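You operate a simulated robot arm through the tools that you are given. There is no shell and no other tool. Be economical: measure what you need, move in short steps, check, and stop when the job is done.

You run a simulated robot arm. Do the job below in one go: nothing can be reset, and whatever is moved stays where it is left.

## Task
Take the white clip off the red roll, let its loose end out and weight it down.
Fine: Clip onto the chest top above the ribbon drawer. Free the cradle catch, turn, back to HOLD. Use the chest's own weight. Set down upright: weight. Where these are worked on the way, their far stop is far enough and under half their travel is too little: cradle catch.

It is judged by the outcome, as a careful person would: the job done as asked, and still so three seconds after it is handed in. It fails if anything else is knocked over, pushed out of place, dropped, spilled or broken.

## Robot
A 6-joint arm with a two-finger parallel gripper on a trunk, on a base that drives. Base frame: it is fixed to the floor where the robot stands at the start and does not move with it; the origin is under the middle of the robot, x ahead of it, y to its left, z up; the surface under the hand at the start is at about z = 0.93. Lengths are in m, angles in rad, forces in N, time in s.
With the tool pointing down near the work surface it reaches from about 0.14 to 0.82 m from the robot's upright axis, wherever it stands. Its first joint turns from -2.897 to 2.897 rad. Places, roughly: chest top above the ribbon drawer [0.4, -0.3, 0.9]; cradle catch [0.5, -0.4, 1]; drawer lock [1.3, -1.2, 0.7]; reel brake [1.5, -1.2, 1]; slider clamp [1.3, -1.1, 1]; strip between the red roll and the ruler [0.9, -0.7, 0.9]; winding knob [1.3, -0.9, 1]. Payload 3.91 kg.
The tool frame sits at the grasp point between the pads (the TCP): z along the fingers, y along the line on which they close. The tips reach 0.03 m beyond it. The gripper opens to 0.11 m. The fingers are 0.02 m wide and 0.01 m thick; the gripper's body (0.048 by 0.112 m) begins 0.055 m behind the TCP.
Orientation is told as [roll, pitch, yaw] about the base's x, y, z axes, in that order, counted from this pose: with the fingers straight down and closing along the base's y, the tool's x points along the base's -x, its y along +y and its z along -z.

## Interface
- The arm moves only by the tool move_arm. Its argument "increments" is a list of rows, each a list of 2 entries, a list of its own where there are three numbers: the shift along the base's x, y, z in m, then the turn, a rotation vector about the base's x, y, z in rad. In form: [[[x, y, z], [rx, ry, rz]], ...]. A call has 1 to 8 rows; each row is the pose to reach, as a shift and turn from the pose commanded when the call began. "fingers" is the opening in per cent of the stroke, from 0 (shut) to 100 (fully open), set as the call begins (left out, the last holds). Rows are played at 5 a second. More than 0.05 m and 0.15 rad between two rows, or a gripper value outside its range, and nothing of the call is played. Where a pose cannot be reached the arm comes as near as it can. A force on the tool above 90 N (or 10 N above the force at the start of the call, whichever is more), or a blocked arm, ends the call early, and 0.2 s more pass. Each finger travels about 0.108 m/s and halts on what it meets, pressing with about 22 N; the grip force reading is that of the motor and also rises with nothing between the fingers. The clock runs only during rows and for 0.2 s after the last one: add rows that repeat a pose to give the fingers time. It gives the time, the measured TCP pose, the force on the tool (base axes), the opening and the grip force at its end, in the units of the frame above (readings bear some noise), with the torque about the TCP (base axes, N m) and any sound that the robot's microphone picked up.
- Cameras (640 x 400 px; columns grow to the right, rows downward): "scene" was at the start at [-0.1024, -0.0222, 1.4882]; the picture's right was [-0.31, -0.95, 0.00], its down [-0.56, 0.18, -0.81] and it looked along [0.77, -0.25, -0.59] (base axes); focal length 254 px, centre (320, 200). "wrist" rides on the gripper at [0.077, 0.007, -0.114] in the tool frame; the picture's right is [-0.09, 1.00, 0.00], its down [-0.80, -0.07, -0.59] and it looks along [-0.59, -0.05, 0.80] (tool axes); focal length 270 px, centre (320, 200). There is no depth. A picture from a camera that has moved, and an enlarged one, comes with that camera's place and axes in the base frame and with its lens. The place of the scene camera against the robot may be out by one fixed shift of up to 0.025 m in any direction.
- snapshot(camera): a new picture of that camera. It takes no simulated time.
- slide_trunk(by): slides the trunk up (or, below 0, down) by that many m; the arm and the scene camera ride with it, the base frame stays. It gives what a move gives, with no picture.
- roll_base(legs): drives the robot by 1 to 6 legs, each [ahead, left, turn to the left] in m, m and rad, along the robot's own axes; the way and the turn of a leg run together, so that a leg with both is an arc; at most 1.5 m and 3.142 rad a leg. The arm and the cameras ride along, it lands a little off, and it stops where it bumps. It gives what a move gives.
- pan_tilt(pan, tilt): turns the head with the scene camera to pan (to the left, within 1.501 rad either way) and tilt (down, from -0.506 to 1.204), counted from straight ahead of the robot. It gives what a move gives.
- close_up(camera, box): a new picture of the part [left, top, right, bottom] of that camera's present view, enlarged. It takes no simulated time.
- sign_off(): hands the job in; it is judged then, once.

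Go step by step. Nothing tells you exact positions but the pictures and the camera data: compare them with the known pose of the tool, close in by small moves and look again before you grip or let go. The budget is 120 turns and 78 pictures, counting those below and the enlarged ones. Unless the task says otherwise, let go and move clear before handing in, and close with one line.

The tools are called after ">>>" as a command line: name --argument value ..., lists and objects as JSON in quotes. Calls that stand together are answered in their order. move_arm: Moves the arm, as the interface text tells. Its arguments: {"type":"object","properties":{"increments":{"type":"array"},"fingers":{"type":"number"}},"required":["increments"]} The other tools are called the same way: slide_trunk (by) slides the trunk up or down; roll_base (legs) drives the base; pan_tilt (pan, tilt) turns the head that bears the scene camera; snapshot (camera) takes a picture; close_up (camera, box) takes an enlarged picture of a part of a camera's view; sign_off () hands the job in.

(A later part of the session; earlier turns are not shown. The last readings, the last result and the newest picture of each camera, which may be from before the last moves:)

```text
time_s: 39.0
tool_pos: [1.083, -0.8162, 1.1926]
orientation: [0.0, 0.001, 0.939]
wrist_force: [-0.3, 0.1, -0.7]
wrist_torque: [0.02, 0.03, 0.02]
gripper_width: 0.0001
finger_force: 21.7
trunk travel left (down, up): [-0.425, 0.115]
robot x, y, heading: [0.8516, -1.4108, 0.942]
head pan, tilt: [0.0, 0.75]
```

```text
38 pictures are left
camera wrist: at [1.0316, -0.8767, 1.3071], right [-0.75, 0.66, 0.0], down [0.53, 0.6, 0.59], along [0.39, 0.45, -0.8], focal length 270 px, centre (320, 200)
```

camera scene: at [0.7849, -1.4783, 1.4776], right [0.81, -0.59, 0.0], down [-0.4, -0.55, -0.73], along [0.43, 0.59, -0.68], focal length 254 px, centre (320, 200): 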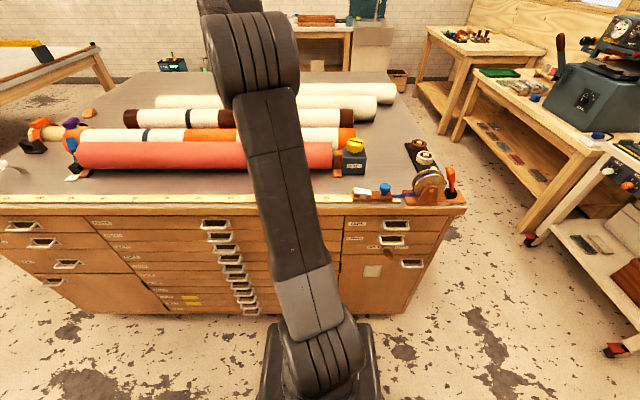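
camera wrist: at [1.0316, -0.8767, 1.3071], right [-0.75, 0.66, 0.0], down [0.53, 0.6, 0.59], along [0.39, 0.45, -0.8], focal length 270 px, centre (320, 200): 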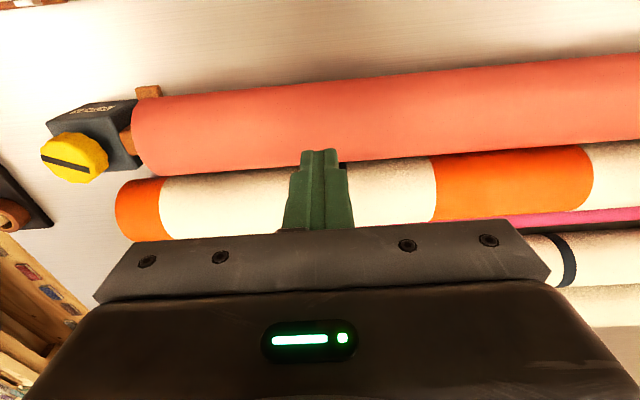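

>>> close_up --camera "scene" --box '[320, 120, 400, 190]'

>>> close_up --camera "wrist" --box '[20, 80, 180, 200]'

>>> close_up --camera "scene" --box '[50, 110, 170, 190]'

```text
5.71 times, centred on (360, 155) of scene
camera zoom: at [0.7849, -1.4783, 1.4776], right [0.81, -0.59, 0.0], down [-0.4, -0.55, -0.73], along [0.43, 0.59, -0.68], focal length 1452 px, centre (91, 457)
```

zoom: 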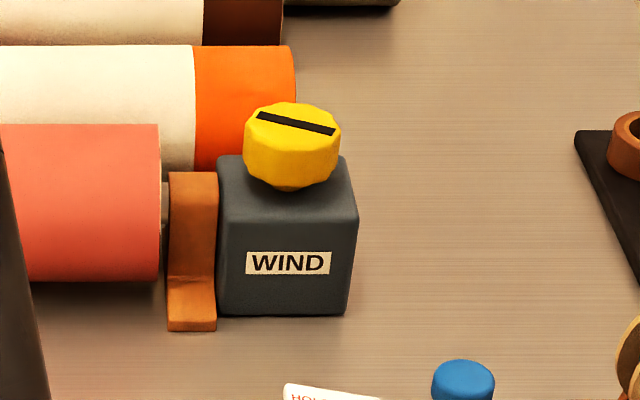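

```text
3.33 times, centred on (100, 140) of wrist
camera zoom: at [1.0316, -0.8767, 1.3071], right [-0.75, 0.66, 0.0], down [0.53, 0.6, 0.59], along [0.39, 0.45, -0.8], focal length 901 px, centre (1053, 400)
```

zoom: 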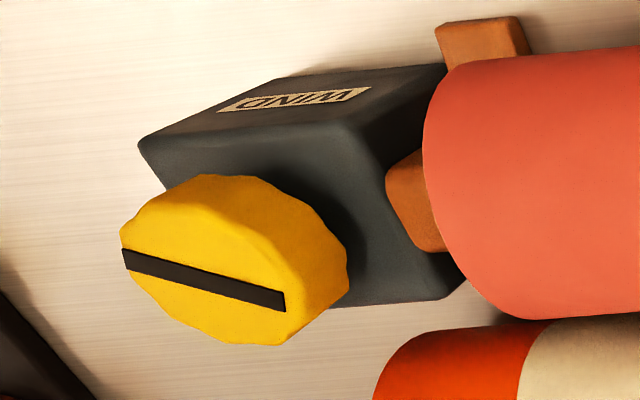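

```text
5.00 times, centred on (110, 150) of scene
camera zoom: at [0.7849, -1.4783, 1.4776], right [0.81, -0.59, 0.0], down [-0.4, -0.55, -0.73], along [0.43, 0.59, -0.68], focal length 1270 px, centre (1370, 450)
```

zoom: 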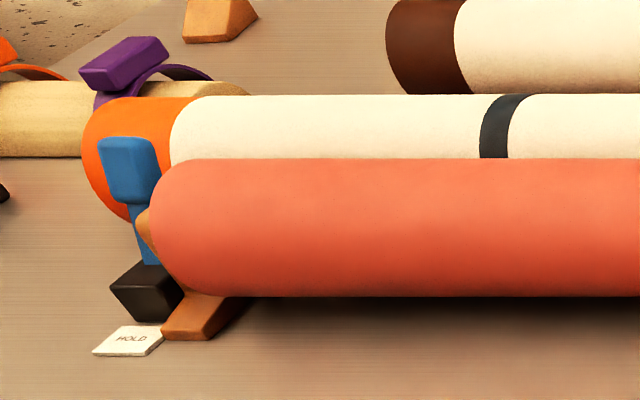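

The lever is clearly at FREE from this side. The knob's top is near (1.332,-0.95,1.05), so I'll move above it with open fingers.

>>> move_arm --increments '[[[0.042, -0.022, 0], [0, 0, 0]], [[0.083, -0.045, 0], [0, 0, 0]], [[0.125, -0.067, 0], [0, 0, 0]], [[0.166, -0.089, 0], [0, 0, 0]], [[0.208, -0.112, 0], [0, 0, 0]], [[0.245, -0.137, -0.02], [0, 0, 0]], [[0.245, -0.137, -0.04], [0, 0, 0]], [[0.245, -0.137, -0.04], [0, 0, 0]]]' --fingers 85

>>> snapshot --camera "wrist"

```text
time_s: 40.8
tool_pos: [1.3264, -0.9555, 1.1526]
orientation: [0.0, 0.0, 0.938]
wrist_force: [-0.5, -0.7, -0.1]
wrist_torque: [0.02, 0.02, 0.01]
gripper_width: 0.0936
finger_force: 0.1
trunk travel left (down, up): [-0.425, 0.115]
robot x, y, heading: [0.8502, -1.4122, 0.936]
head pan, tilt: [0.0, 0.75]
```

```text
34 pictures are left
camera wrist: at [1.2754, -1.0146, 1.2679], right [-0.75, 0.66, 0.0], down [0.53, 0.6, 0.59], along [0.39, 0.45, -0.8], focal length 270 px, centre (320, 200)
```

wrist: 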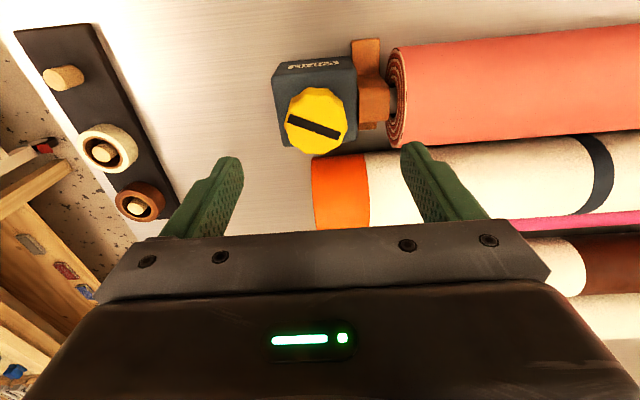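

The knob centre is confirmed at (1.332,-0.954). I'll go down, straddle the knob and grip it.

>>> move_arm --increments '[[[0.006, 0.001, -0.03], [0, 0, 0]], [[0.006, 0.001, -0.06], [0, 0, 0]], [[0.006, 0.001, -0.08], [0, 0, 0]], [[0.006, 0.001, -0.093], [0, 0, 0]], [[0.006, 0.001, -0.093], [0, 0, 0]]]' --fingers 68

>>> move_arm --increments '[[[0, 0, 0], [0, 0, 0]], [[0, 0, 0], [0, 0, 0]], [[0, 0, 0], [0, 0, 0]]]' --fingers 0

>>> snapshot --camera "wrist"

```text
time_s: 42.0
tool_pos: [1.3338, -0.9531, 1.0579]
orientation: [0.001, 0.0, 0.939]
wrist_force: [-0.5, 0.1, 0.2]
wrist_torque: [0.01, -0.01, 0.0]
gripper_width: 0.0747
finger_force: 0.1
trunk travel left (down, up): [-0.425, 0.115]
robot x, y, heading: [0.8531, -1.4104, 0.936]
head pan, tilt: [0.0, 0.75]
```

```text
time_s: 42.8
tool_pos: [1.3335, -0.9535, 1.0578]
orientation: [0.001, 0.001, 0.938]
wrist_force: [0.6, -1.0, -1.3]
wrist_torque: [0.06, -0.39, -0.01]
gripper_width: 0.0518
finger_force: 45.3
trunk travel left (down, up): [-0.425, 0.115]
robot x, y, heading: [0.8502, -1.4136, 0.939]
head pan, tilt: [0.0, 0.75]
```

```text
33 pictures are left
camera wrist: at [1.2821, -1.013, 1.1734], right [-0.75, 0.66, 0.0], down [0.53, 0.6, 0.59], along [0.39, 0.45, -0.8], focal length 270 px, centre (320, 200)
```

wrist: 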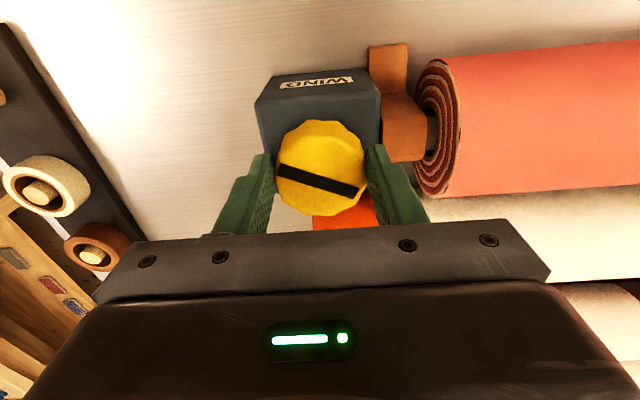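

The knob is gripped. I'll try a counter-clockwise turn (against winding) and watch the roll and torque.

>>> move_arm --increments '[[[0, 0, 0], [0, 0, 0.12]], [[0, 0, 0], [0, 0, 0.24]], [[0, 0, 0], [0, 0, 0.36]], [[0, 0, 0], [0, 0, 0.48]]]'

>>> snapshot --camera "wrist"

>>> close_up --camera "scene" --box '[40, 110, 420, 220]'

```text
time_s: 43.8
tool_pos: [1.336, -0.9541, 1.0578]
orientation: [0.0, 0.002, 1.418]
wrist_force: [10.2, -7.5, -6.9]
wrist_torque: [-0.87, -0.2, -0.04]
gripper_width: 0.052
finger_force: 45.2
trunk travel left (down, up): [-0.425, 0.115]
robot x, y, heading: [0.8523, -1.4136, 0.938]
head pan, tilt: [0.0, 0.75]
```

```text
32 pictures are left
camera wrist: at [1.3172, -1.0309, 1.1735], right [-0.97, 0.24, 0.0], down [0.19, 0.78, 0.59], along [0.14, 0.58, -0.8], focal length 270 px, centre (320, 200)
```

wrist: 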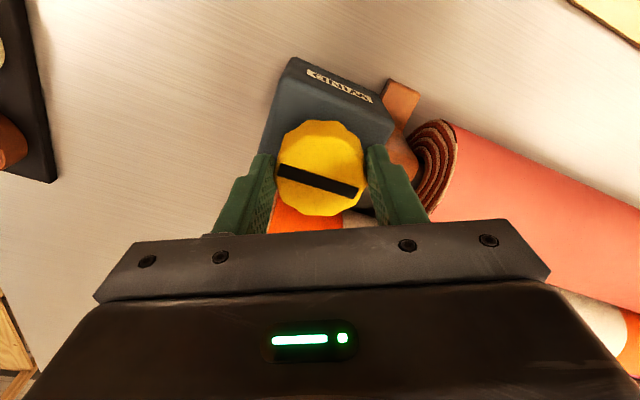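

```text
1.68 times, centred on (230, 165) of scene
camera zoom: at [0.7868, -1.4787, 1.4776], right [0.81, -0.59, 0.0], down [-0.4, -0.55, -0.73], along [0.43, 0.59, -0.68], focal length 428 px, centre (472, 259)
```

zoom: 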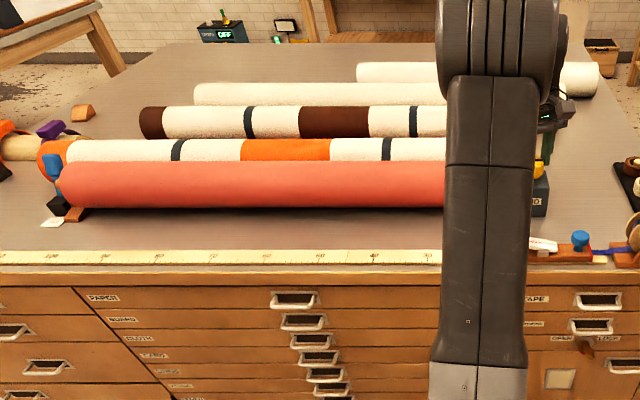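

The knob turns with the gripper and there's no loose end visible yet. I'll keep turning.

>>> move_arm --increments '[[[0, 0, 0], [0, 0, 0.14]], [[0, 0, 0], [0, 0, 0.28]], [[0, 0, 0], [0, 0, 0.42]], [[0, 0, 0], [0, 0, 0.56]], [[0, 0, 0], [0, 0, 0.7]], [[0, 0, 0], [0, 0, 0.84]]]'

>>> close_up --camera "scene" --box '[40, 110, 420, 220]'

```text
time_s: 45.2
tool_pos: [1.3401, -0.9531, 1.0584]
orientation: [-0.005, -0.001, 2.261]
wrist_force: [41.1, 3.2, 8.9]
wrist_torque: [0.96, -0.6, -0.18]
gripper_width: 0.052
finger_force: 44.7
trunk travel left (down, up): [-0.425, 0.115]
robot x, y, heading: [0.8544, -1.4105, 0.937]
head pan, tilt: [0.0, 0.75]
```

```text
1.68 times, centred on (230, 165) of scene
camera zoom: at [0.7905, -1.4783, 1.4779], right [0.81, -0.59, 0.0], down [-0.41, -0.55, -0.73], along [0.43, 0.59, -0.68], focal length 428 px, centre (472, 259)
```

zoom: 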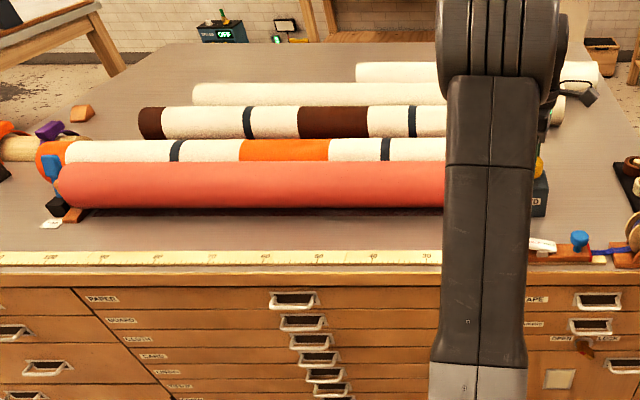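

There's a sideways force of 41 N, so I'll look before going further.

>>> snapshot --camera "wrist"

```text
29 pictures are left
camera wrist: at [1.3827, -1.0191, 1.1733], right [-0.82, -0.57, 0.0], down [-0.46, 0.66, 0.6], along [-0.33, 0.49, -0.8], focal length 270 px, centre (320, 200)
```

wrist: 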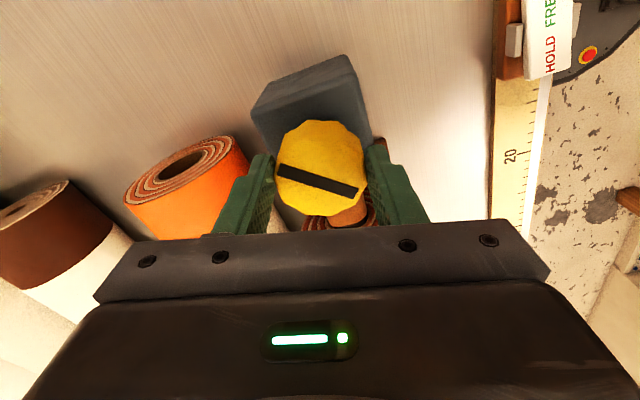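

The knob follows the gripper but nothing came loose this way. I'll turn it back and go the other way, watching the strip.

>>> move_arm --increments '[[[0, 0, 0], [0, 0, -0.15]], [[0, 0, 0], [0, 0, -0.3]], [[0, 0, 0], [0, 0, -0.45]], [[0, 0, 0], [0, 0, -0.6]], [[0, 0, 0], [0, 0, -0.75]], [[0, 0, 0], [0, 0, -0.9]], [[0, 0, 0], [0, 0, -1.05]], [[0, 0, 0], [0, 0, -1.2]]]'

>>> move_arm --increments '[[[0, 0, 0], [0, 0, -0.15]], [[0, 0, 0], [0, 0, -0.3]], [[0, 0, 0], [0, 0, -0.45]], [[0, 0, 0], [0, 0, -0.6]], [[0, 0, 0], [0, 0, -0.75]], [[0, 0, 0], [0, 0, -0.9]]]'

>>> snapshot --camera "scene"

```text
time_s: 47.0
tool_pos: [1.3345, -0.9544, 1.0583]
orientation: [0.003, 0.001, 1.057]
wrist_force: [15.9, -5.4, 7.3]
wrist_torque: [0.31, -1.14, -0.03]
gripper_width: 0.0517
finger_force: 45.9
trunk travel left (down, up): [-0.425, 0.115]
robot x, y, heading: [0.8507, -1.4174, 0.938]
head pan, tilt: [0.0, 0.75]
```

```text
time_s: 48.4
tool_pos: [1.3303, -0.9515, 1.0586]
orientation: [-0.001, 0.0, 0.161]
wrist_force: [-10.1, 12.8, 4.1]
wrist_torque: [0.47, 0.38, 1.6]
gripper_width: 0.0522
finger_force: 45.3
trunk travel left (down, up): [-0.425, 0.115]
robot x, y, heading: [0.8514, -1.4135, 0.944]
head pan, tilt: [0.0, 0.75]
```

```text
28 pictures are left
camera scene: at [0.783, -1.4766, 1.4776], right [0.81, -0.59, 0.0], down [-0.4, -0.55, -0.73], along [0.43, 0.59, -0.68], focal length 254 px, centre (320, 200)
```

scene: 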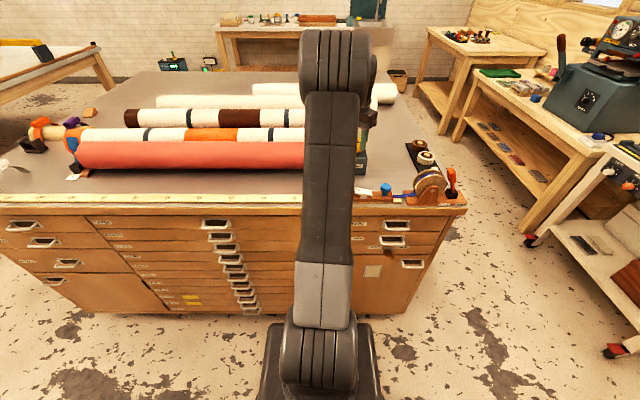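

Clockwise meets a firm stop (1.6 N m), so counter-clockwise is the unwinding direction and it simply needs more turn. I'll release, recentre on the knob at (1.3365,-0.9495), and grip again for a long counter-clockwise turn.

>>> move_arm --increments '[[[0, 0, 0], [0, 0, 0]], [[0.003, 0.004, 0], [0, 0, 0]], [[0.003, 0.004, 0], [0, 0, 0]]]' --fingers 65

>>> snapshot --camera "wrist"

>>> move_arm --increments '[[[0, 0, 0], [0, 0, 0]], [[0, 0, 0], [0, 0, 0]], [[0, 0, 0], [0, 0, 0]]]' --fingers 0

```text
time_s: 49.2
tool_pos: [1.3376, -0.9499, 1.0578]
orientation: [0.0, 0.0, 0.16]
wrist_force: [-0.6, 0.3, 1.0]
wrist_torque: [-0.04, 0.04, 0.05]
gripper_width: 0.0715
finger_force: 0.1
trunk travel left (down, up): [-0.425, 0.115]
robot x, y, heading: [0.855, -1.4118, 0.938]
head pan, tilt: [0.0, 0.75]
```

```text
27 pictures are left
camera wrist: at [1.2598, -0.9566, 1.1733], right [-0.07, 1.0, 0.0], down [0.8, 0.06, 0.59], along [0.59, 0.04, -0.8], focal length 270 px, centre (320, 200)
```

wrist: 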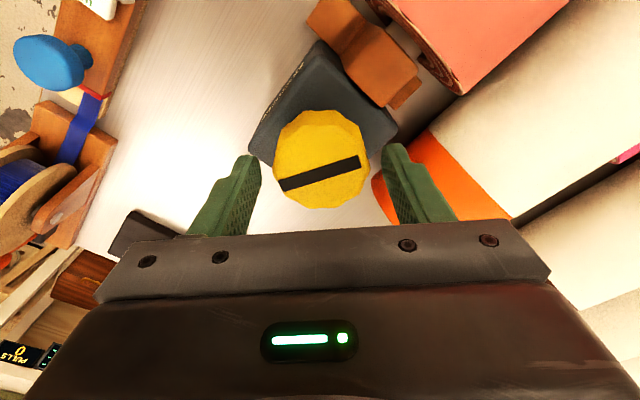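

```text
time_s: 50.0
tool_pos: [1.3364, -0.949, 1.0582]
orientation: [0.002, 0.0, 0.161]
wrist_force: [1.3, 2.9, -0.2]
wrist_torque: [0.24, -0.16, -0.01]
gripper_width: 0.0525
finger_force: 45.2
trunk travel left (down, up): [-0.425, 0.115]
robot x, y, heading: [0.8543, -1.4139, 0.938]
head pan, tilt: [0.0, 0.75]
```

The knob stopped near its starting angle while the gripper slipped. Now I'll make the long counter-clockwise turn.

>>> move_arm --increments '[[[0, 0, 0], [0, 0, 0.15]], [[0, 0, 0], [0, 0, 0.3]], [[0, 0, 0], [0, 0, 0.45]], [[0, 0, 0], [0, 0, 0.6]], [[0, 0, 0], [0, 0, 0.75]], [[0, 0, 0], [0, 0, 0.9]], [[0, 0, 0], [0, 0, 1.05]], [[0, 0, 0], [0, 0, 1.2]]]'

>>> move_arm --increments '[[[0, 0, 0], [0, 0, 0.15]], [[0, 0, 0], [0, 0, 0.3]], [[0, 0, 0], [0, 0, 0.45]], [[0, 0, 0], [0, 0, 0.6]], [[0, 0, 0], [0, 0, 0.75]], [[0, 0, 0], [0, 0, 0.9]], [[0, 0, 0], [0, 0, 1.05]], [[0, 0, 0], [0, 0, 1.2]]]'

>>> close_up --camera "scene" --box '[40, 110, 420, 220]'

```text
time_s: 51.8
tool_pos: [1.337, -0.9492, 1.0575]
orientation: [0.0, 0.001, 1.36]
wrist_force: [-1.5, 0.4, -5.0]
wrist_torque: [-0.04, -0.13, -0.01]
gripper_width: 0.0522
finger_force: 45.0
trunk travel left (down, up): [-0.425, 0.115]
robot x, y, heading: [0.8499, -1.4117, 0.94]
head pan, tilt: [0.0, 0.75]
```

```text
time_s: 53.6
tool_pos: [1.3358, -0.9492, 1.0574]
orientation: [0.003, 0.001, 2.563]
wrist_force: [-11.0, -4.3, -16.6]
wrist_torque: [-0.63, -0.14, -0.02]
gripper_width: 0.0522
finger_force: 44.5
trunk travel left (down, up): [-0.425, 0.115]
robot x, y, heading: [0.8504, -1.4124, 0.94]
head pan, tilt: [0.0, 0.75]
```

```text
1.68 times, centred on (230, 165) of scene
camera zoom: at [0.7844, -1.4777, 1.4775], right [0.81, -0.59, 0.0], down [-0.4, -0.55, -0.73], along [0.43, 0.59, -0.68], focal length 428 px, centre (472, 259)
```

zoom: 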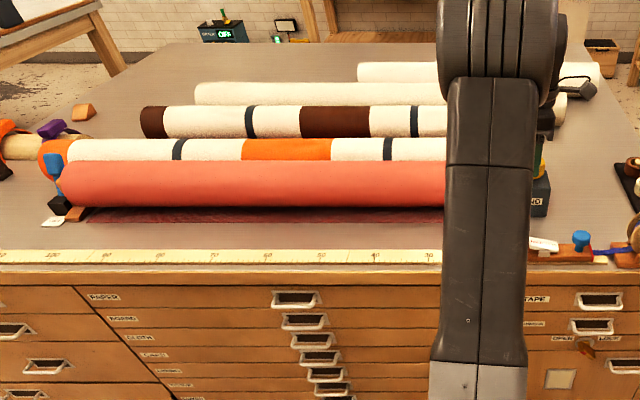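

The loose end is now appearing in front of the roll. It needs about 7 cm more, so I'll release, rewind my wrist and turn again.

>>> move_arm --increments '[[[0, 0, 0], [0, 0, 0]], [[0, 0, 0], [0, 0, 0]], [[0, 0, 0.035], [0, 0, 0]], [[0, 0, 0.035], [0, 0, -0.15]], [[0, 0, 0.035], [0, 0, -0.3]], [[0, 0, 0.035], [0, 0, -0.45]], [[0, 0, 0.035], [0, 0, -0.6]], [[0, 0, 0.035], [0, 0, -0.75]]]' --fingers 68

>>> move_arm --increments '[[[0, 0, 0], [0, 0, -0.15]], [[0, 0, 0], [0, 0, -0.3]], [[0, 0, 0], [0, 0, -0.45]], [[0, 0, 0], [0, 0, -0.6]], [[0, 0, 0], [0, 0, -0.75]], [[0, 0, 0], [0, 0, -0.9]], [[0, 0, 0], [0, 0, -1.05]], [[0, 0, -0.035], [0, 0, -1.05]]]'

>>> move_arm --increments '[[[0, 0, 0], [0, 0, 0]], [[0, 0, 0], [0, 0, 0]], [[0, 0, 0], [0, 0, 0]]]' --fingers 0

>>> move_arm --increments '[[[0, 0, 0], [0, 0, 0.15]], [[0, 0, 0], [0, 0, 0.3]], [[0, 0, 0], [0, 0, 0.45]], [[0, 0, 0], [0, 0, 0.6]], [[0, 0, 0], [0, 0, 0.75]], [[0, 0, 0], [0, 0, 0.9]], [[0, 0, 0], [0, 0, 1.05]], [[0, 0, 0], [0, 0, 1.2]]]'

>>> close_up --camera "scene" --box '[40, 110, 420, 220]'

```text
time_s: 55.4
tool_pos: [1.3366, -0.9489, 1.0937]
orientation: [-0.001, 0.001, 1.807]
wrist_force: [0.1, 0.4, 0.0]
wrist_torque: [-0.02, -0.03, -0.01]
gripper_width: 0.0746
finger_force: 0.1
trunk travel left (down, up): [-0.425, 0.115]
robot x, y, heading: [0.8513, -1.4126, 0.944]
head pan, tilt: [0.0, 0.75]
```

```text
time_s: 57.2
tool_pos: [1.3379, -0.9469, 1.0584]
orientation: [0.0, -0.001, 0.757]
wrist_force: [-0.1, -0.3, 0.7]
wrist_torque: [0.03, -0.02, -0.03]
gripper_width: 0.075
finger_force: 0.1
trunk travel left (down, up): [-0.425, 0.115]
robot x, y, heading: [0.8495, -1.4128, 0.937]
head pan, tilt: [0.0, 0.75]
```

```text
time_s: 58.0
tool_pos: [1.3384, -0.9489, 1.0588]
orientation: [0.0, -0.001, 0.759]
wrist_force: [0.5, -4.4, 1.2]
wrist_torque: [-0.49, -0.08, 0.02]
gripper_width: 0.0519
finger_force: 44.2
trunk travel left (down, up): [-0.425, 0.115]
robot x, y, heading: [0.8503, -1.4108, 0.935]
head pan, tilt: [0.0, 0.75]
```

```text
time_s: 59.8
tool_pos: [1.3359, -0.9479, 1.0592]
orientation: [-0.002, -0.001, 1.961]
wrist_force: [-1.3, 6.4, 11.7]
wrist_torque: [1.13, 0.55, 0.0]
gripper_width: 0.0518
finger_force: 45.5
trunk travel left (down, up): [-0.425, 0.115]
robot x, y, heading: [0.8512, -1.4137, 0.941]
head pan, tilt: [0.0, 0.75]
```

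```text
1.68 times, centred on (230, 165) of scene
camera zoom: at [0.7839, -1.4783, 1.4776], right [0.81, -0.59, 0.0], down [-0.4, -0.55, -0.73], along [0.43, 0.59, -0.68], focal length 428 px, centre (472, 259)
```

zoom: 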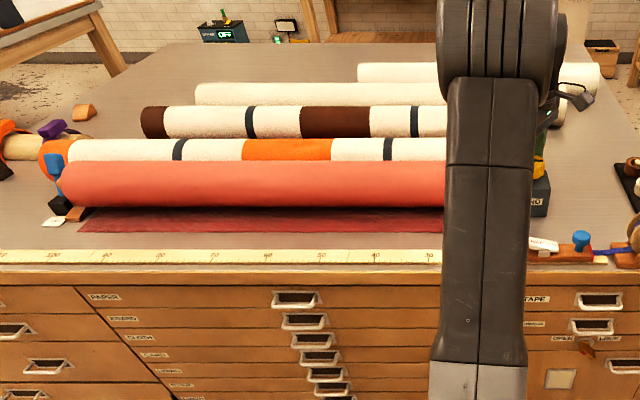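

The flap is now out to about 3–4 cm. I'll keep turning.

>>> move_arm --increments '[[[0, 0, 0], [0, 0, 0.15]], [[0, 0, 0], [0, 0, 0.3]], [[0, 0, 0], [0, 0, 0.45]], [[0, 0, 0], [0, 0, 0.6]], [[0, 0, 0], [0, 0, 0.75]], [[0, 0, 0], [0, 0, 0.9]]]'

>>> close_up --camera "scene" --box '[40, 110, 420, 220]'

```text
time_s: 61.2
tool_pos: [1.3344, -0.9483, 1.0598]
orientation: [0.002, 0.001, 2.861]
wrist_force: [-6.4, 3.4, 8.6]
wrist_torque: [0.75, -0.21, 0.01]
gripper_width: 0.0519
finger_force: 45.4
trunk travel left (down, up): [-0.425, 0.115]
robot x, y, heading: [0.854, -1.4146, 0.938]
head pan, tilt: [0.0, 0.75]
```

```text
1.68 times, centred on (230, 165) of scene
camera zoom: at [0.783, -1.4784, 1.4775], right [0.81, -0.59, 0.0], down [-0.4, -0.55, -0.73], along [0.43, 0.59, -0.68], focal length 428 px, centre (472, 259)
```

zoom: 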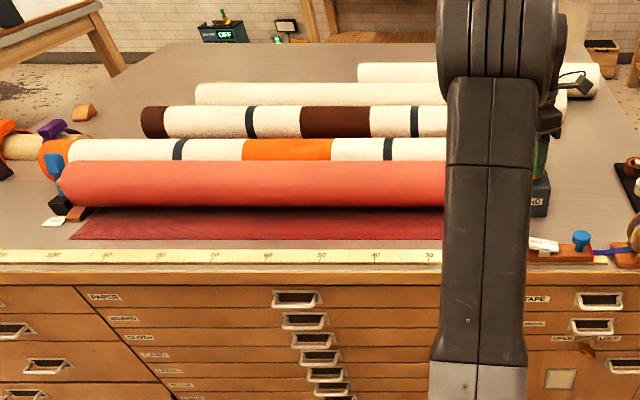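

The flap edge is at about w=-0.097, with roughly 3 cm left to the ruler. One more short turn will give the weight enough room.

>>> move_arm --increments '[[[0, 0, 0], [0, 0, 0]], [[0, 0, 0], [0, 0, 0]], [[0, 0, 0.035], [0, 0, 0]], [[0, 0, 0.035], [0, 0, -0.15]], [[0, 0, 0.035], [0, 0, -0.3]], [[0, 0, 0.035], [0, 0, -0.45]], [[0, 0, 0.035], [0, 0, -0.6]], [[0, 0, 0.035], [0, 0, -0.75]]]' --fingers 68

>>> move_arm --increments '[[[0, 0, 0], [0, 0, -0.15]], [[0, 0, 0], [0, 0, -0.3]], [[0, 0, 0], [0, 0, -0.45]], [[0, 0, 0], [0, 0, -0.6]], [[0, 0, 0], [0, 0, -0.75]], [[0, 0, 0], [0, 0, -0.9]], [[0, 0, 0], [0, 0, -1.05]], [[0, 0, -0.035], [0, 0, -1.15]]]'

>>> move_arm --increments '[[[0, 0, 0], [0, 0, 0]], [[0, 0, 0], [0, 0, 0]], [[0, 0, 0], [0, 0, 0]]]' --fingers 0

>>> move_arm --increments '[[[0, 0, 0], [0, 0, 0.15]], [[0, 0, 0], [0, 0, 0.3]], [[0, 0, 0], [0, 0, 0.45]], [[0, 0, 0], [0, 0, 0.6]]]'

>>> close_up --camera "scene" --box '[40, 110, 420, 220]'

```text
time_s: 63.0
tool_pos: [1.3368, -0.9495, 1.0948]
orientation: [0.0, 0.0, 2.107]
wrist_force: [1.0, -0.6, -0.4]
wrist_torque: [0.02, 0.0, -0.02]
gripper_width: 0.0743
finger_force: 0.0
trunk travel left (down, up): [-0.425, 0.115]
robot x, y, heading: [0.8502, -1.416, 0.941]
head pan, tilt: [0.0, 0.75]
```

```text
time_s: 64.8
tool_pos: [1.3359, -0.9486, 1.0584]
orientation: [0.001, -0.001, 0.958]
wrist_force: [-0.2, 0.0, -0.5]
wrist_torque: [-0.02, -0.03, 0.02]
gripper_width: 0.0748
finger_force: 0.1
trunk travel left (down, up): [-0.425, 0.115]
robot x, y, heading: [0.8527, -1.415, 0.936]
head pan, tilt: [0.0, 0.75]
```

```text
time_s: 65.6
tool_pos: [1.3368, -0.95, 1.0588]
orientation: [-0.001, 0.0, 0.958]
wrist_force: [2.8, -5.0, 0.8]
wrist_torque: [-0.25, -0.18, 0.03]
gripper_width: 0.0519
finger_force: 45.1
trunk travel left (down, up): [-0.425, 0.115]
robot x, y, heading: [0.851, -1.4121, 0.936]
head pan, tilt: [0.0, 0.75]
```

```text
time_s: 66.6
tool_pos: [1.3368, -0.9494, 1.058]
orientation: [0.0, 0.0, 1.563]
wrist_force: [2.2, -1.4, -0.8]
wrist_torque: [0.37, -0.65, -0.02]
gripper_width: 0.0517
finger_force: 44.7
trunk travel left (down, up): [-0.425, 0.115]
robot x, y, heading: [0.8555, -1.4125, 0.938]
head pan, tilt: [0.0, 0.75]
```

```text
1.68 times, centred on (230, 165) of scene
camera zoom: at [0.7851, -1.4785, 1.4775], right [0.81, -0.59, 0.0], down [-0.4, -0.55, -0.73], along [0.43, 0.59, -0.68], focal length 428 px, centre (472, 259)
```

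zoom: 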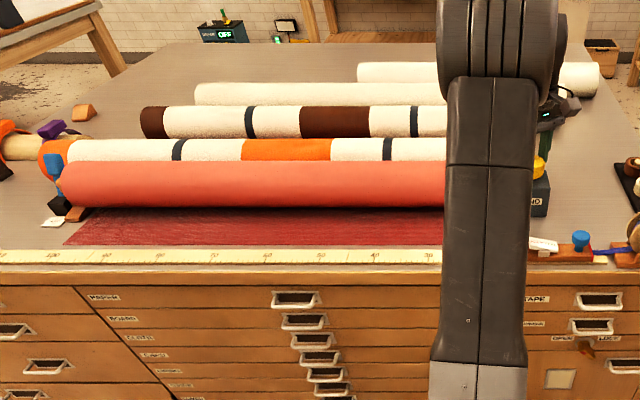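

The loose end now reaches nearly to the ruler, covering the strip. I'll release the knob, rise and drive back toward the catch.

>>> move_arm --increments '[[[0, 0, 0], [0, 0, 0]], [[0, 0, 0], [0, 0, 0]], [[0, 0, 0.04], [0, 0, 0]], [[0, 0, 0.08], [0, 0, -0.15]], [[0, 0, 0.12], [0, 0, -0.3]], [[0, 0, 0.14], [0, 0, -0.45]], [[0, 0, 0.14], [0, 0, -0.6]]]' --fingers 68

>>> roll_base --legs '[[0, 0.75, 0.01]]'

>>> move_arm --increments '[[[-0.03, 0.02, 0], [0, 0, 0]], [[-0.03, 0.02, 0], [0, 0, 0]]]' --fingers 0

>>> snapshot --camera "wrist"

```text
time_s: 68.2
tool_pos: [1.3363, -0.9494, 1.1991]
orientation: [0.001, 0.001, 0.956]
wrist_force: [0.4, -0.1, 0.5]
wrist_torque: [0.0, 0.01, 0.02]
gripper_width: 0.0748
finger_force: 0.0
trunk travel left (down, up): [-0.425, 0.115]
robot x, y, heading: [0.852, -1.4157, 0.937]
head pan, tilt: [0.0, 0.75]
```

```text
time_s: 72.3
tool_pos: [0.7296, -0.5033, 1.1991]
orientation: [0.0, 0.0, 0.951]
wrist_force: [-0.2, -0.1, 0.3]
wrist_torque: [0.03, 0.01, -0.01]
gripper_width: 0.0751
finger_force: 0.0
trunk travel left (down, up): [-0.425, 0.115]
robot x, y, heading: [0.2461, -0.9669, 0.936]
head pan, tilt: [0.0, 0.75]
```

```text
time_s: 72.9
tool_pos: [0.7009, -0.4828, 1.201]
orientation: [0.0, 0.001, 0.953]
wrist_force: [-0.6, -0.2, 1.0]
wrist_torque: [0.01, -0.02, 0.02]
gripper_width: 0.0
finger_force: 22.5
trunk travel left (down, up): [-0.425, 0.115]
robot x, y, heading: [0.2424, -0.9654, 0.931]
head pan, tilt: [0.0, 0.75]
```

```text
22 pictures are left
camera wrist: at [0.6498, -0.5434, 1.3154], right [-0.76, 0.65, 0.0], down [0.52, 0.61, 0.59], along [0.39, 0.45, -0.8], focal length 270 px, centre (320, 200)
```

wrist: 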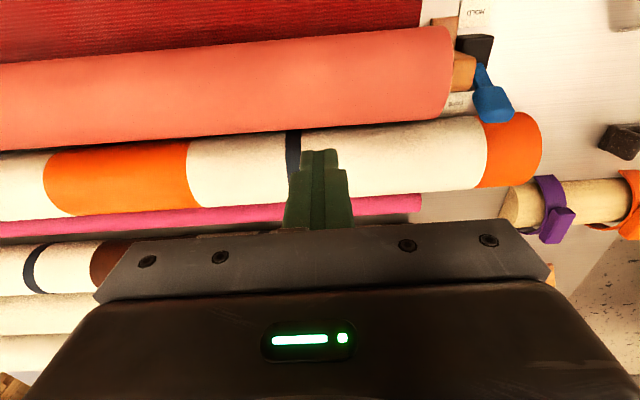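

The lever is still at FREE. I'll move the closed fingers above the far (FREE) side of the lever and look.

>>> move_arm --increments '[[[-0.026, 0.043, -0.01], [0, 0, 0]], [[-0.052, 0.086, -0.02], [0, 0, 0]], [[-0.078, 0.129, -0.03], [0, 0, 0]], [[-0.104, 0.173, -0.04], [0, 0, 0]], [[-0.104, 0.173, -0.05], [0, 0, 0]], [[-0.104, 0.173, -0.05], [0, 0, 0]]]' --fingers 0

>>> snapshot --camera "wrist"

```text
refused: row 1 steps farther than a row can; nothing moved
```

```text
21 pictures are left
camera wrist: at [0.6498, -0.5434, 1.3154], right [-0.76, 0.65, 0.0], down [0.52, 0.61, 0.59], along [0.39, 0.45, -0.8], focal length 270 px, centre (320, 200)
```

wrist: 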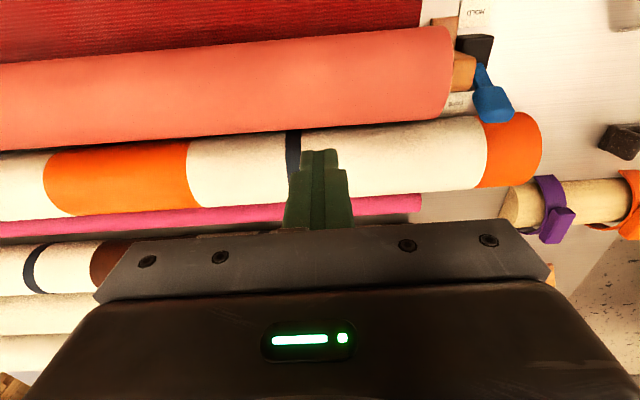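

That step was slightly too long, so I'm repeating it with shorter rows.

>>> move_arm --increments '[[[-0.021, 0.035, -0.01], [0, 0, 0]], [[-0.042, 0.07, -0.02], [0, 0, 0]], [[-0.063, 0.105, -0.03], [0, 0, 0]], [[-0.084, 0.14, -0.04], [0, 0, 0]], [[-0.104, 0.173, -0.05], [0, 0, 0]], [[-0.104, 0.173, -0.05], [0, 0, 0]]]' --fingers 0

>>> close_up --camera "wrist" --box '[220, 0, 460, 220]'

```text
time_s: 74.3
tool_pos: [0.5969, -0.3114, 1.1504]
orientation: [0.0, -0.001, 0.953]
wrist_force: [0.2, 0.2, 0.3]
wrist_torque: [0.0, 0.01, -0.03]
gripper_width: 0.0002
finger_force: 21.9
trunk travel left (down, up): [-0.425, 0.115]
robot x, y, heading: [0.2421, -0.9621, 0.93]
head pan, tilt: [0.0, 0.75]
```

```text
1.82 times, centred on (340, 110) of wrist
camera zoom: at [0.5459, -0.3717, 1.2653], right [-0.76, 0.65, 0.0], down [0.52, 0.61, 0.59], along [0.39, 0.45, -0.8], focal length 491 px, centre (284, 364)
```

zoom: 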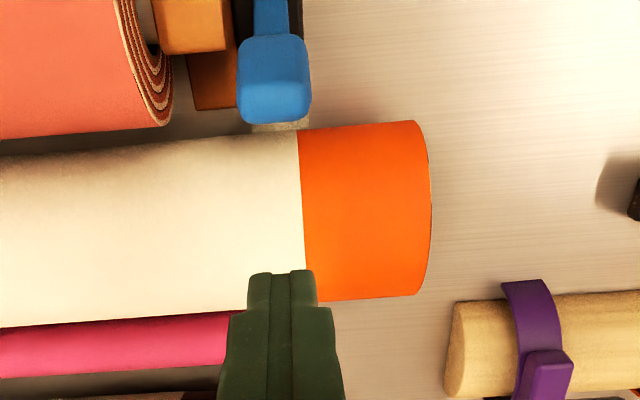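

The handle's far edge is at w≈0.052, so I'll descend just beyond it with tips at z≈1.045, above the neighbouring roll.

>>> move_arm --increments '[[[-0.006, -0.009, -0.03], [0, 0, 0]], [[-0.006, -0.009, -0.06], [0, 0, 0]], [[-0.006, -0.009, -0.075], [0, 0, 0]], [[-0.006, -0.009, -0.075], [0, 0, 0]]]'

>>> close_up --camera "wrist" --box '[220, 0, 460, 220]'

```text
time_s: 75.3
tool_pos: [0.5897, -0.3204, 1.0735]
orientation: [-0.001, 0.0, 0.953]
wrist_force: [0.0, -0.3, 0.2]
wrist_torque: [0.02, 0.0, 0.01]
gripper_width: 0.0001
finger_force: 22.0
trunk travel left (down, up): [-0.425, 0.115]
robot x, y, heading: [0.2403, -0.9604, 0.932]
head pan, tilt: [0.0, 0.75]
```

```text
1.82 times, centred on (340, 110) of wrist
camera zoom: at [0.5392, -0.3801, 1.189], right [-0.76, 0.65, 0.0], down [0.52, 0.61, 0.59], along [0.39, 0.45, -0.8], focal length 491 px, centre (284, 364)
```

zoom: 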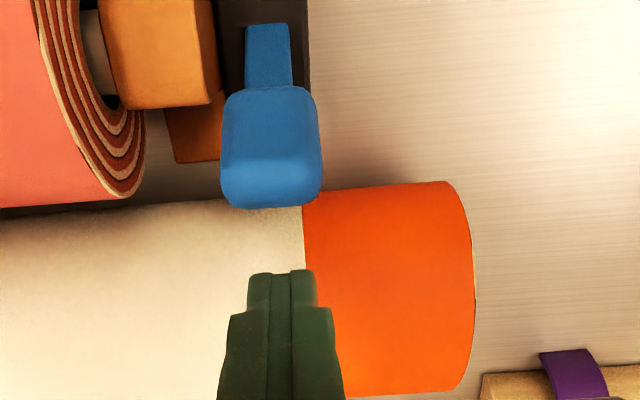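

The fingers are aligned behind the handle and touching nothing. I'll pull back toward HOLD.

>>> move_arm --increments '[[[-0.0116, -0.0163, 0], [0, 0, 0]], [[-0.0232, -0.0326, 0], [0, 0, 0]], [[-0.0349, -0.0488, 0], [0, 0, 0]], [[-0.0436, -0.061, 0], [0, 0, 0]], [[-0.0494, -0.0692, 0], [0, 0, 0]], [[-0.0552, -0.0773, 0], [0, 0, 0]]]'

>>> move_arm --increments '[[[-0.0058, -0.0081, 0], [0, 0, 0]], [[-0.0116, -0.0163, 0], [0, 0, 0]]]'

```text
time_s: 76.7
tool_pos: [0.5345, -0.3968, 1.0742]
orientation: [0.0, -0.001, 0.952]
wrist_force: [-0.3, -0.5, -0.1]
wrist_torque: [0.01, 0.0, -0.03]
gripper_width: 0.0
finger_force: 22.5
trunk travel left (down, up): [-0.425, 0.115]
robot x, y, heading: [0.2443, -0.9653, 0.93]
head pan, tilt: [0.0, 0.75]
```

```text
time_s: 77.3
tool_pos: [0.5233, -0.4144, 1.074]
orientation: [0.002, 0.001, 0.952]
wrist_force: [-0.3, -0.2, 0.7]
wrist_torque: [0.01, 0.01, -0.03]
gripper_width: 0.0
finger_force: 22.3
trunk travel left (down, up): [-0.425, 0.115]
robot x, y, heading: [0.244, -0.9595, 0.931]
head pan, tilt: [0.0, 0.75]
```

>>> close_up --camera "wrist" --box '[220, 0, 460, 240]'

```text
1.67 times, centred on (340, 120) of wrist
camera zoom: at [0.4731, -0.4735, 1.1895], right [-0.76, 0.65, 0.0], down [0.52, 0.61, 0.59], along [0.39, 0.45, -0.8], focal length 450 px, centre (287, 333)
```

zoom: 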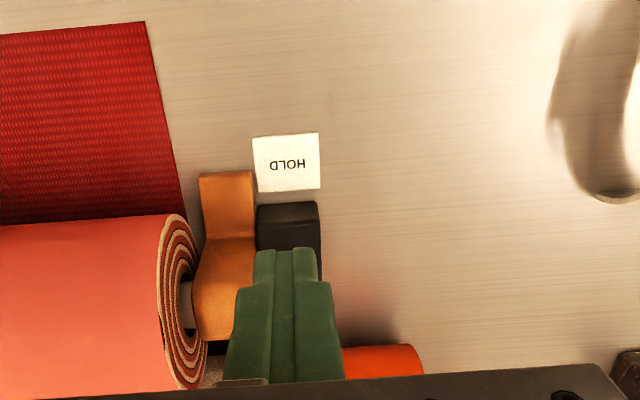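

The lever isn't on the near side, so the fingers seem to have passed over its top. I'll rise and look.

>>> move_arm --increments '[[[0, 0, 0.04], [0, 0, 0]], [[-0.01, -0.014, 0.07], [0, 0, 0]], [[-0.01, -0.014, 0.07], [0, 0, 0]]]'

>>> close_up --camera "wrist" --box '[220, 0, 460, 240]'

>>> close_up --camera "scene" --box '[180, 80, 420, 230]'

```text
time_s: 78.1
tool_pos: [0.5157, -0.4279, 1.1446]
orientation: [0.0, 0.002, 0.95]
wrist_force: [0.8, 0.3, -0.2]
wrist_torque: [0.01, 0.01, 0.03]
gripper_width: 0.0
finger_force: 22.4
trunk travel left (down, up): [-0.425, 0.115]
robot x, y, heading: [0.2427, -0.9623, 0.933]
head pan, tilt: [0.0, 0.75]
```

```text
1.67 times, centred on (340, 120) of wrist
camera zoom: at [0.4648, -0.4883, 1.26], right [-0.76, 0.65, 0.0], down [0.52, 0.61, 0.59], along [0.39, 0.45, -0.8], focal length 450 px, centre (287, 333)
```

zoom: 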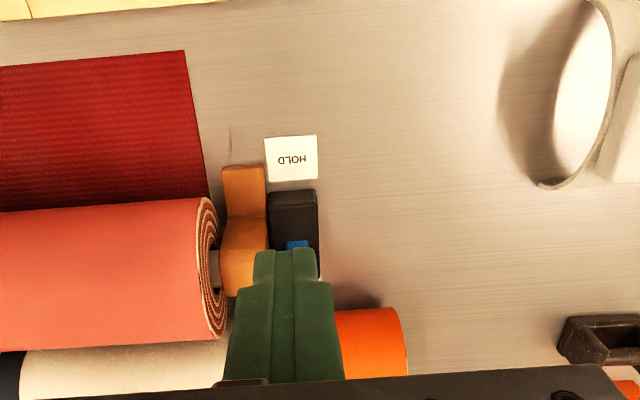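

```text
2.67 times, centred on (300, 155) of scene
camera zoom: at [0.1748, -1.0286, 1.4775], right [0.8, -0.6, 0.0], down [-0.41, -0.55, -0.73], along [0.44, 0.59, -0.68], focal length 678 px, centre (373, 320)
```

zoom: 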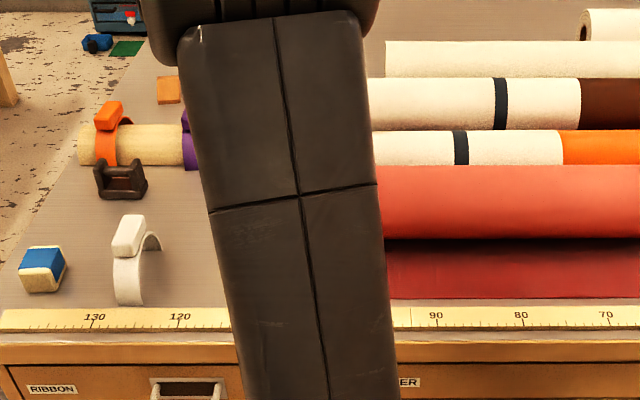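

The lever is still at FREE, because its tip is lower than I assumed. I'll go back behind it and descend lower this time, with tips at about 1.018.

>>> move_arm --increments '[[[0.023, 0.034, 0], [0, 0, 0]], [[0.046, 0.067, 0], [0, 0, 0]], [[0.07, 0.1, 0], [0, 0, 0]], [[0.07, 0.1, -0.04], [0, 0, 0]], [[0.07, 0.1, -0.07], [0, 0, 0]], [[0.07, 0.1, -0.085], [0, 0, 0]], [[0.07, 0.1, -0.097], [0, 0, 0]], [[0.07, 0.1, -0.097], [0, 0, 0]]]'

>>> close_up --camera "wrist" --box '[220, 0, 460, 240]'

```text
time_s: 79.9
tool_pos: [0.583, -0.3269, 1.0471]
orientation: [-0.001, 0.001, 0.95]
wrist_force: [0.3, -0.4, 0.6]
wrist_torque: [-0.01, -0.01, 0.01]
gripper_width: 0.0001
finger_force: 21.5
trunk travel left (down, up): [-0.425, 0.115]
robot x, y, heading: [0.2398, -0.9684, 0.93]
head pan, tilt: [0.0, 0.75]
```

```text
1.67 times, centred on (340, 120) of wrist
camera zoom: at [0.5331, -0.3881, 1.1612], right [-0.76, 0.65, 0.0], down [0.52, 0.61, 0.59], along [0.39, 0.45, -0.8], focal length 450 px, centre (287, 333)
```

zoom: 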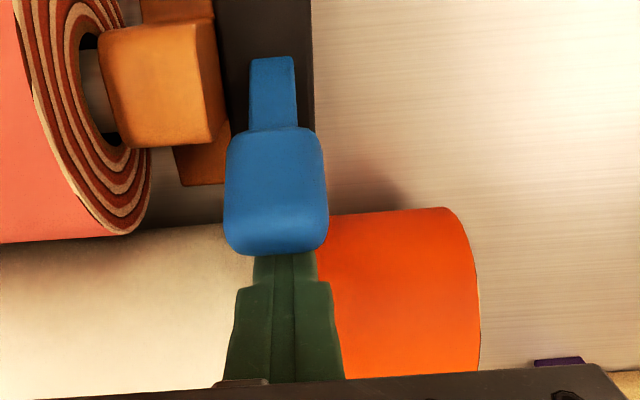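

The fingertips are now clearly behind the handle. I'll pull toward HOLD.

>>> move_arm --increments '[[[-0.0087, -0.0122, 0], [0, 0, 0]], [[-0.0174, -0.0244, 0], [0, 0, 0]], [[-0.0261, -0.0366, 0], [0, 0, 0]], [[-0.0349, -0.0488, 0], [0, 0, 0]], [[-0.0407, -0.057, 0], [0, 0, 0]]]'

>>> move_arm --increments '[[[-0.0058, -0.0081, 0], [0, 0, 0]], [[-0.0116, -0.0163, 0], [0, 0, 0]], [[-0.0174, -0.0244, 0], [0, 0, 0]]]'

>>> close_up --camera "wrist" --box '[220, 0, 460, 240]'

```text
time_s: 81.1
tool_pos: [0.5468, -0.3818, 1.0468]
orientation: [-0.001, -0.007, 0.951]
wrist_force: [14.6, 21.6, 8.9]
wrist_torque: [0.55, -0.5, -0.13]
gripper_width: 0.0
finger_force: 22.1
trunk travel left (down, up): [-0.425, 0.115]
robot x, y, heading: [0.2412, -0.9621, 0.935]
head pan, tilt: [0.0, 0.75]
```

```text
time_s: 81.7
tool_pos: [0.5439, -0.3841, 1.0541]
orientation: [0.005, -0.045, 0.949]
wrist_force: [14.7, 21.5, 14.1]
wrist_torque: [0.64, -0.19, 0.09]
gripper_width: 0.0
finger_force: 22.1
trunk travel left (down, up): [-0.425, 0.115]
robot x, y, heading: [0.2468, -0.9638, 0.933]
head pan, tilt: [0.0, 0.75]
stopped in row 2: the force on the tool passed its limit at 97 N (the readings are from after the stop); the commanded pose is now the measured one
```

```text
1.67 times, centred on (340, 120) of wrist
camera zoom: at [0.4907, -0.4486, 1.1657], right [-0.76, 0.65, 0.01], down [0.51, 0.59, 0.63], along [0.4, 0.48, -0.78], focal length 450 px, centre (287, 333)
```

zoom: 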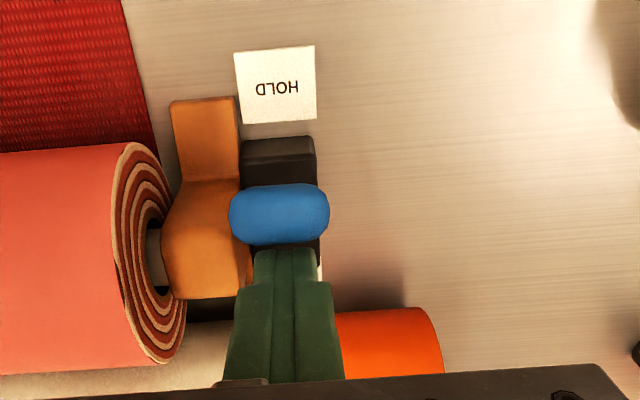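

The force limit tripped with the lever leaning to the HOLD side. I'll back off, rise and check whether it's fully at HOLD.

>>> move_arm --increments '[[[0.006, 0.008, 0], [0, 0, 0]], [[0.012, 0.016, 0.02], [0, 0, 0]], [[0.012, 0.016, 0.06], [0, 0, 0]], [[0.012, 0.016, 0.09], [0, 0.045, 0]], [[0.012, 0.016, 0.09], [0, 0.045, 0]]]'

>>> close_up --camera "wrist" --box '[220, 0, 460, 240]'

```text
time_s: 82.9
tool_pos: [0.5503, -0.3721, 1.1421]
orientation: [0.04, -0.008, 0.95]
wrist_force: [0.8, -0.6, -0.3]
wrist_torque: [0.01, 0.01, 0.01]
gripper_width: 0.0002
finger_force: 21.7
trunk travel left (down, up): [-0.425, 0.115]
robot x, y, heading: [0.2477, -0.9636, 0.93]
head pan, tilt: [0.0, 0.75]
```

```text
1.67 times, centred on (340, 120) of wrist
camera zoom: at [0.5032, -0.4359, 1.2568], right [-0.76, 0.65, 0.04], down [0.54, 0.59, 0.6], along [0.36, 0.47, -0.8], focal length 450 px, centre (287, 333)
```

zoom: 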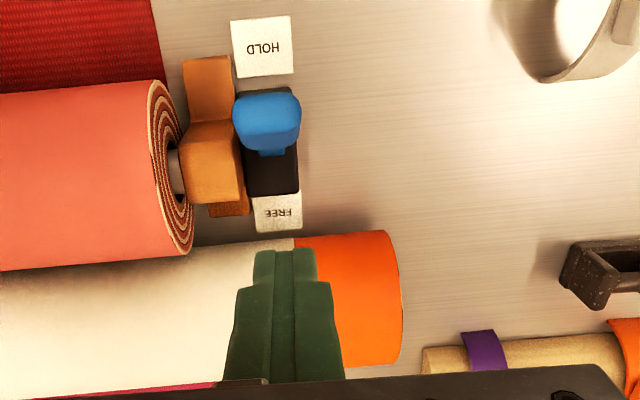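

The lever now leans to HOLD. To be sure it's at the end stop, I'll give it one more nudge, kept clear of the cradle post.

>>> move_arm --increments '[[[0.009, 0.022, 0], [-0.04, 0.008, 0]], [[0.009, 0.022, -0.04], [-0.04, 0.008, 0]], [[0.009, 0.022, -0.07], [-0.04, 0.008, 0]], [[0.009, 0.022, -0.085], [-0.04, 0.008, 0]], [[0.009, 0.022, -0.085], [-0.04, 0.008, 0]]]'

>>> move_arm --increments '[[[-0.0087, -0.0122, 0], [0, 0, 0]], [[-0.0145, -0.0203, 0], [0, 0, 0]], [[-0.0203, -0.0285, 0], [0, 0, 0]]]'

>>> move_arm --increments '[[[-0.003, -0.0041, 0], [0, 0, 0]], [[-0.0058, -0.0081, 0], [0, 0, 0]]]'

```text
time_s: 84.1
tool_pos: [0.5622, -0.3507, 1.0579]
orientation: [0.023, 0.029, 0.949]
wrist_force: [0.2, 0.5, -0.1]
wrist_torque: [-0.01, 0.02, 0.03]
gripper_width: 0.0002
finger_force: 21.6
trunk travel left (down, up): [-0.425, 0.115]
robot x, y, heading: [0.2434, -0.9642, 0.93]
head pan, tilt: [0.0, 0.75]
```

```text
time_s: 84.9
tool_pos: [0.5413, -0.3785, 1.0598]
orientation: [0.022, 0.031, 0.948]
wrist_force: [-0.1, 0.3, -0.7]
wrist_torque: [0.01, 0.05, 0.0]
gripper_width: 0.0001
finger_force: 22.2
trunk travel left (down, up): [-0.425, 0.115]
robot x, y, heading: [0.2452, -0.9617, 0.931]
head pan, tilt: [0.0, 0.75]
```

```text
time_s: 85.5
tool_pos: [0.5398, -0.3807, 1.0573]
orientation: [0.025, 0.022, 0.947]
wrist_force: [23.6, 31.1, 8.9]
wrist_torque: [0.94, -0.62, 0.0]
gripper_width: 0.0
finger_force: 21.9
trunk travel left (down, up): [-0.425, 0.115]
robot x, y, heading: [0.2429, -0.9629, 0.927]
head pan, tilt: [0.0, 0.75]
```

>>> close_up --camera "wrist" --box '[240, 40, 400, 240]'

```text
2.00 times, centred on (320, 140) of wrist
camera zoom: at [0.4927, -0.4409, 1.1744], right [-0.76, 0.65, 0.02], down [0.54, 0.61, 0.58], along [0.36, 0.45, -0.82], focal length 541 px, centre (320, 320)
```

zoom: 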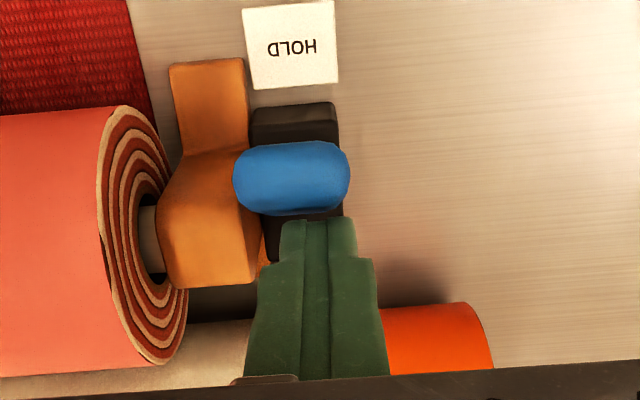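

The fingers press only on the lever, which stops firmly, and its position matches the original HOLD. Now I'll rise, straighten the tool and drive slightly closer for the weight.

>>> move_arm --increments '[[[0.009, 0.012, 0], [0, 0, 0]], [[0.015, 0.02, 0.03], [0, 0, 0]], [[0.015, 0.02, 0.07], [0.003, -0.033, 0]], [[0.015, 0.02, 0.11], [0.003, -0.033, 0]], [[0.015, 0.02, 0.14], [0.003, -0.033, 0]]]'

>>> roll_base --legs '[[0.09, 0.06, 0.02]]'

```text
time_s: 86.7
tool_pos: [0.5495, -0.367, 1.196]
orientation: [-0.002, 0.006, 0.95]
wrist_force: [0.3, 0.5, -0.3]
wrist_torque: [-0.01, -0.02, 0.01]
gripper_width: 0.0
finger_force: 22.0
trunk travel left (down, up): [-0.425, 0.115]
robot x, y, heading: [0.2434, -0.9592, 0.932]
head pan, tilt: [0.0, 0.75]
```

```text
time_s: 87.9
tool_pos: [0.5402, -0.2498, 1.1949]
orientation: [-0.002, 0.008, 0.972]
wrist_force: [-0.2, 0.0, -0.3]
wrist_torque: [-0.03, 0.01, 0.01]
gripper_width: 0.0001
finger_force: 21.8
trunk travel left (down, up): [-0.425, 0.115]
robot x, y, heading: [0.2513, -0.8576, 0.958]
head pan, tilt: [0.0, 0.75]
```

>>> move_arm --increments '[[[-0.03, 0.02, -0.005], [0, 0, -0.02]], [[-0.06, 0.04, -0.01], [0, 0, -0.02]], [[-0.09, 0.06, -0.02], [0, 0, -0.02]], [[-0.12, 0.08, -0.03], [0, 0, -0.02]], [[-0.12, 0.08, -0.03], [0, 0, -0.02]]]' --fingers 100

>>> snapshot --camera "wrist"

```text
time_s: 89.1
tool_pos: [0.4177, -0.171, 1.1661]
orientation: [-0.003, 0.006, 0.951]
wrist_force: [-1.1, 0.1, -0.1]
wrist_torque: [0.0, 0.0, 0.01]
gripper_width: 0.11
finger_force: 0.0
trunk travel left (down, up): [-0.425, 0.115]
robot x, y, heading: [0.2462, -0.8557, 0.955]
head pan, tilt: [0.0, 0.75]
```

```text
11 pictures are left
camera wrist: at [0.3678, -0.23, 1.2816], right [-0.76, 0.65, 0.0], down [0.52, 0.61, 0.59], along [0.38, 0.45, -0.81], focal length 270 px, centre (320, 200)
```

wrist: 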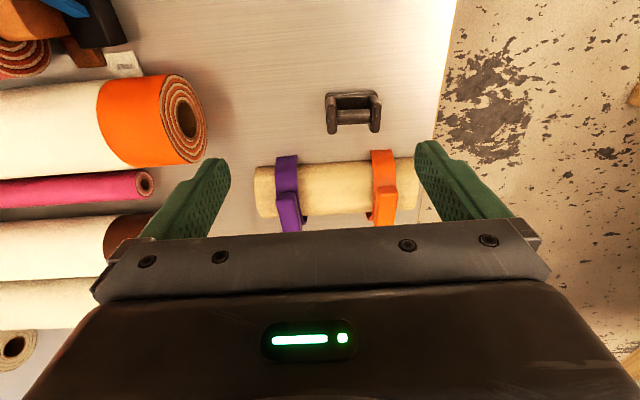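

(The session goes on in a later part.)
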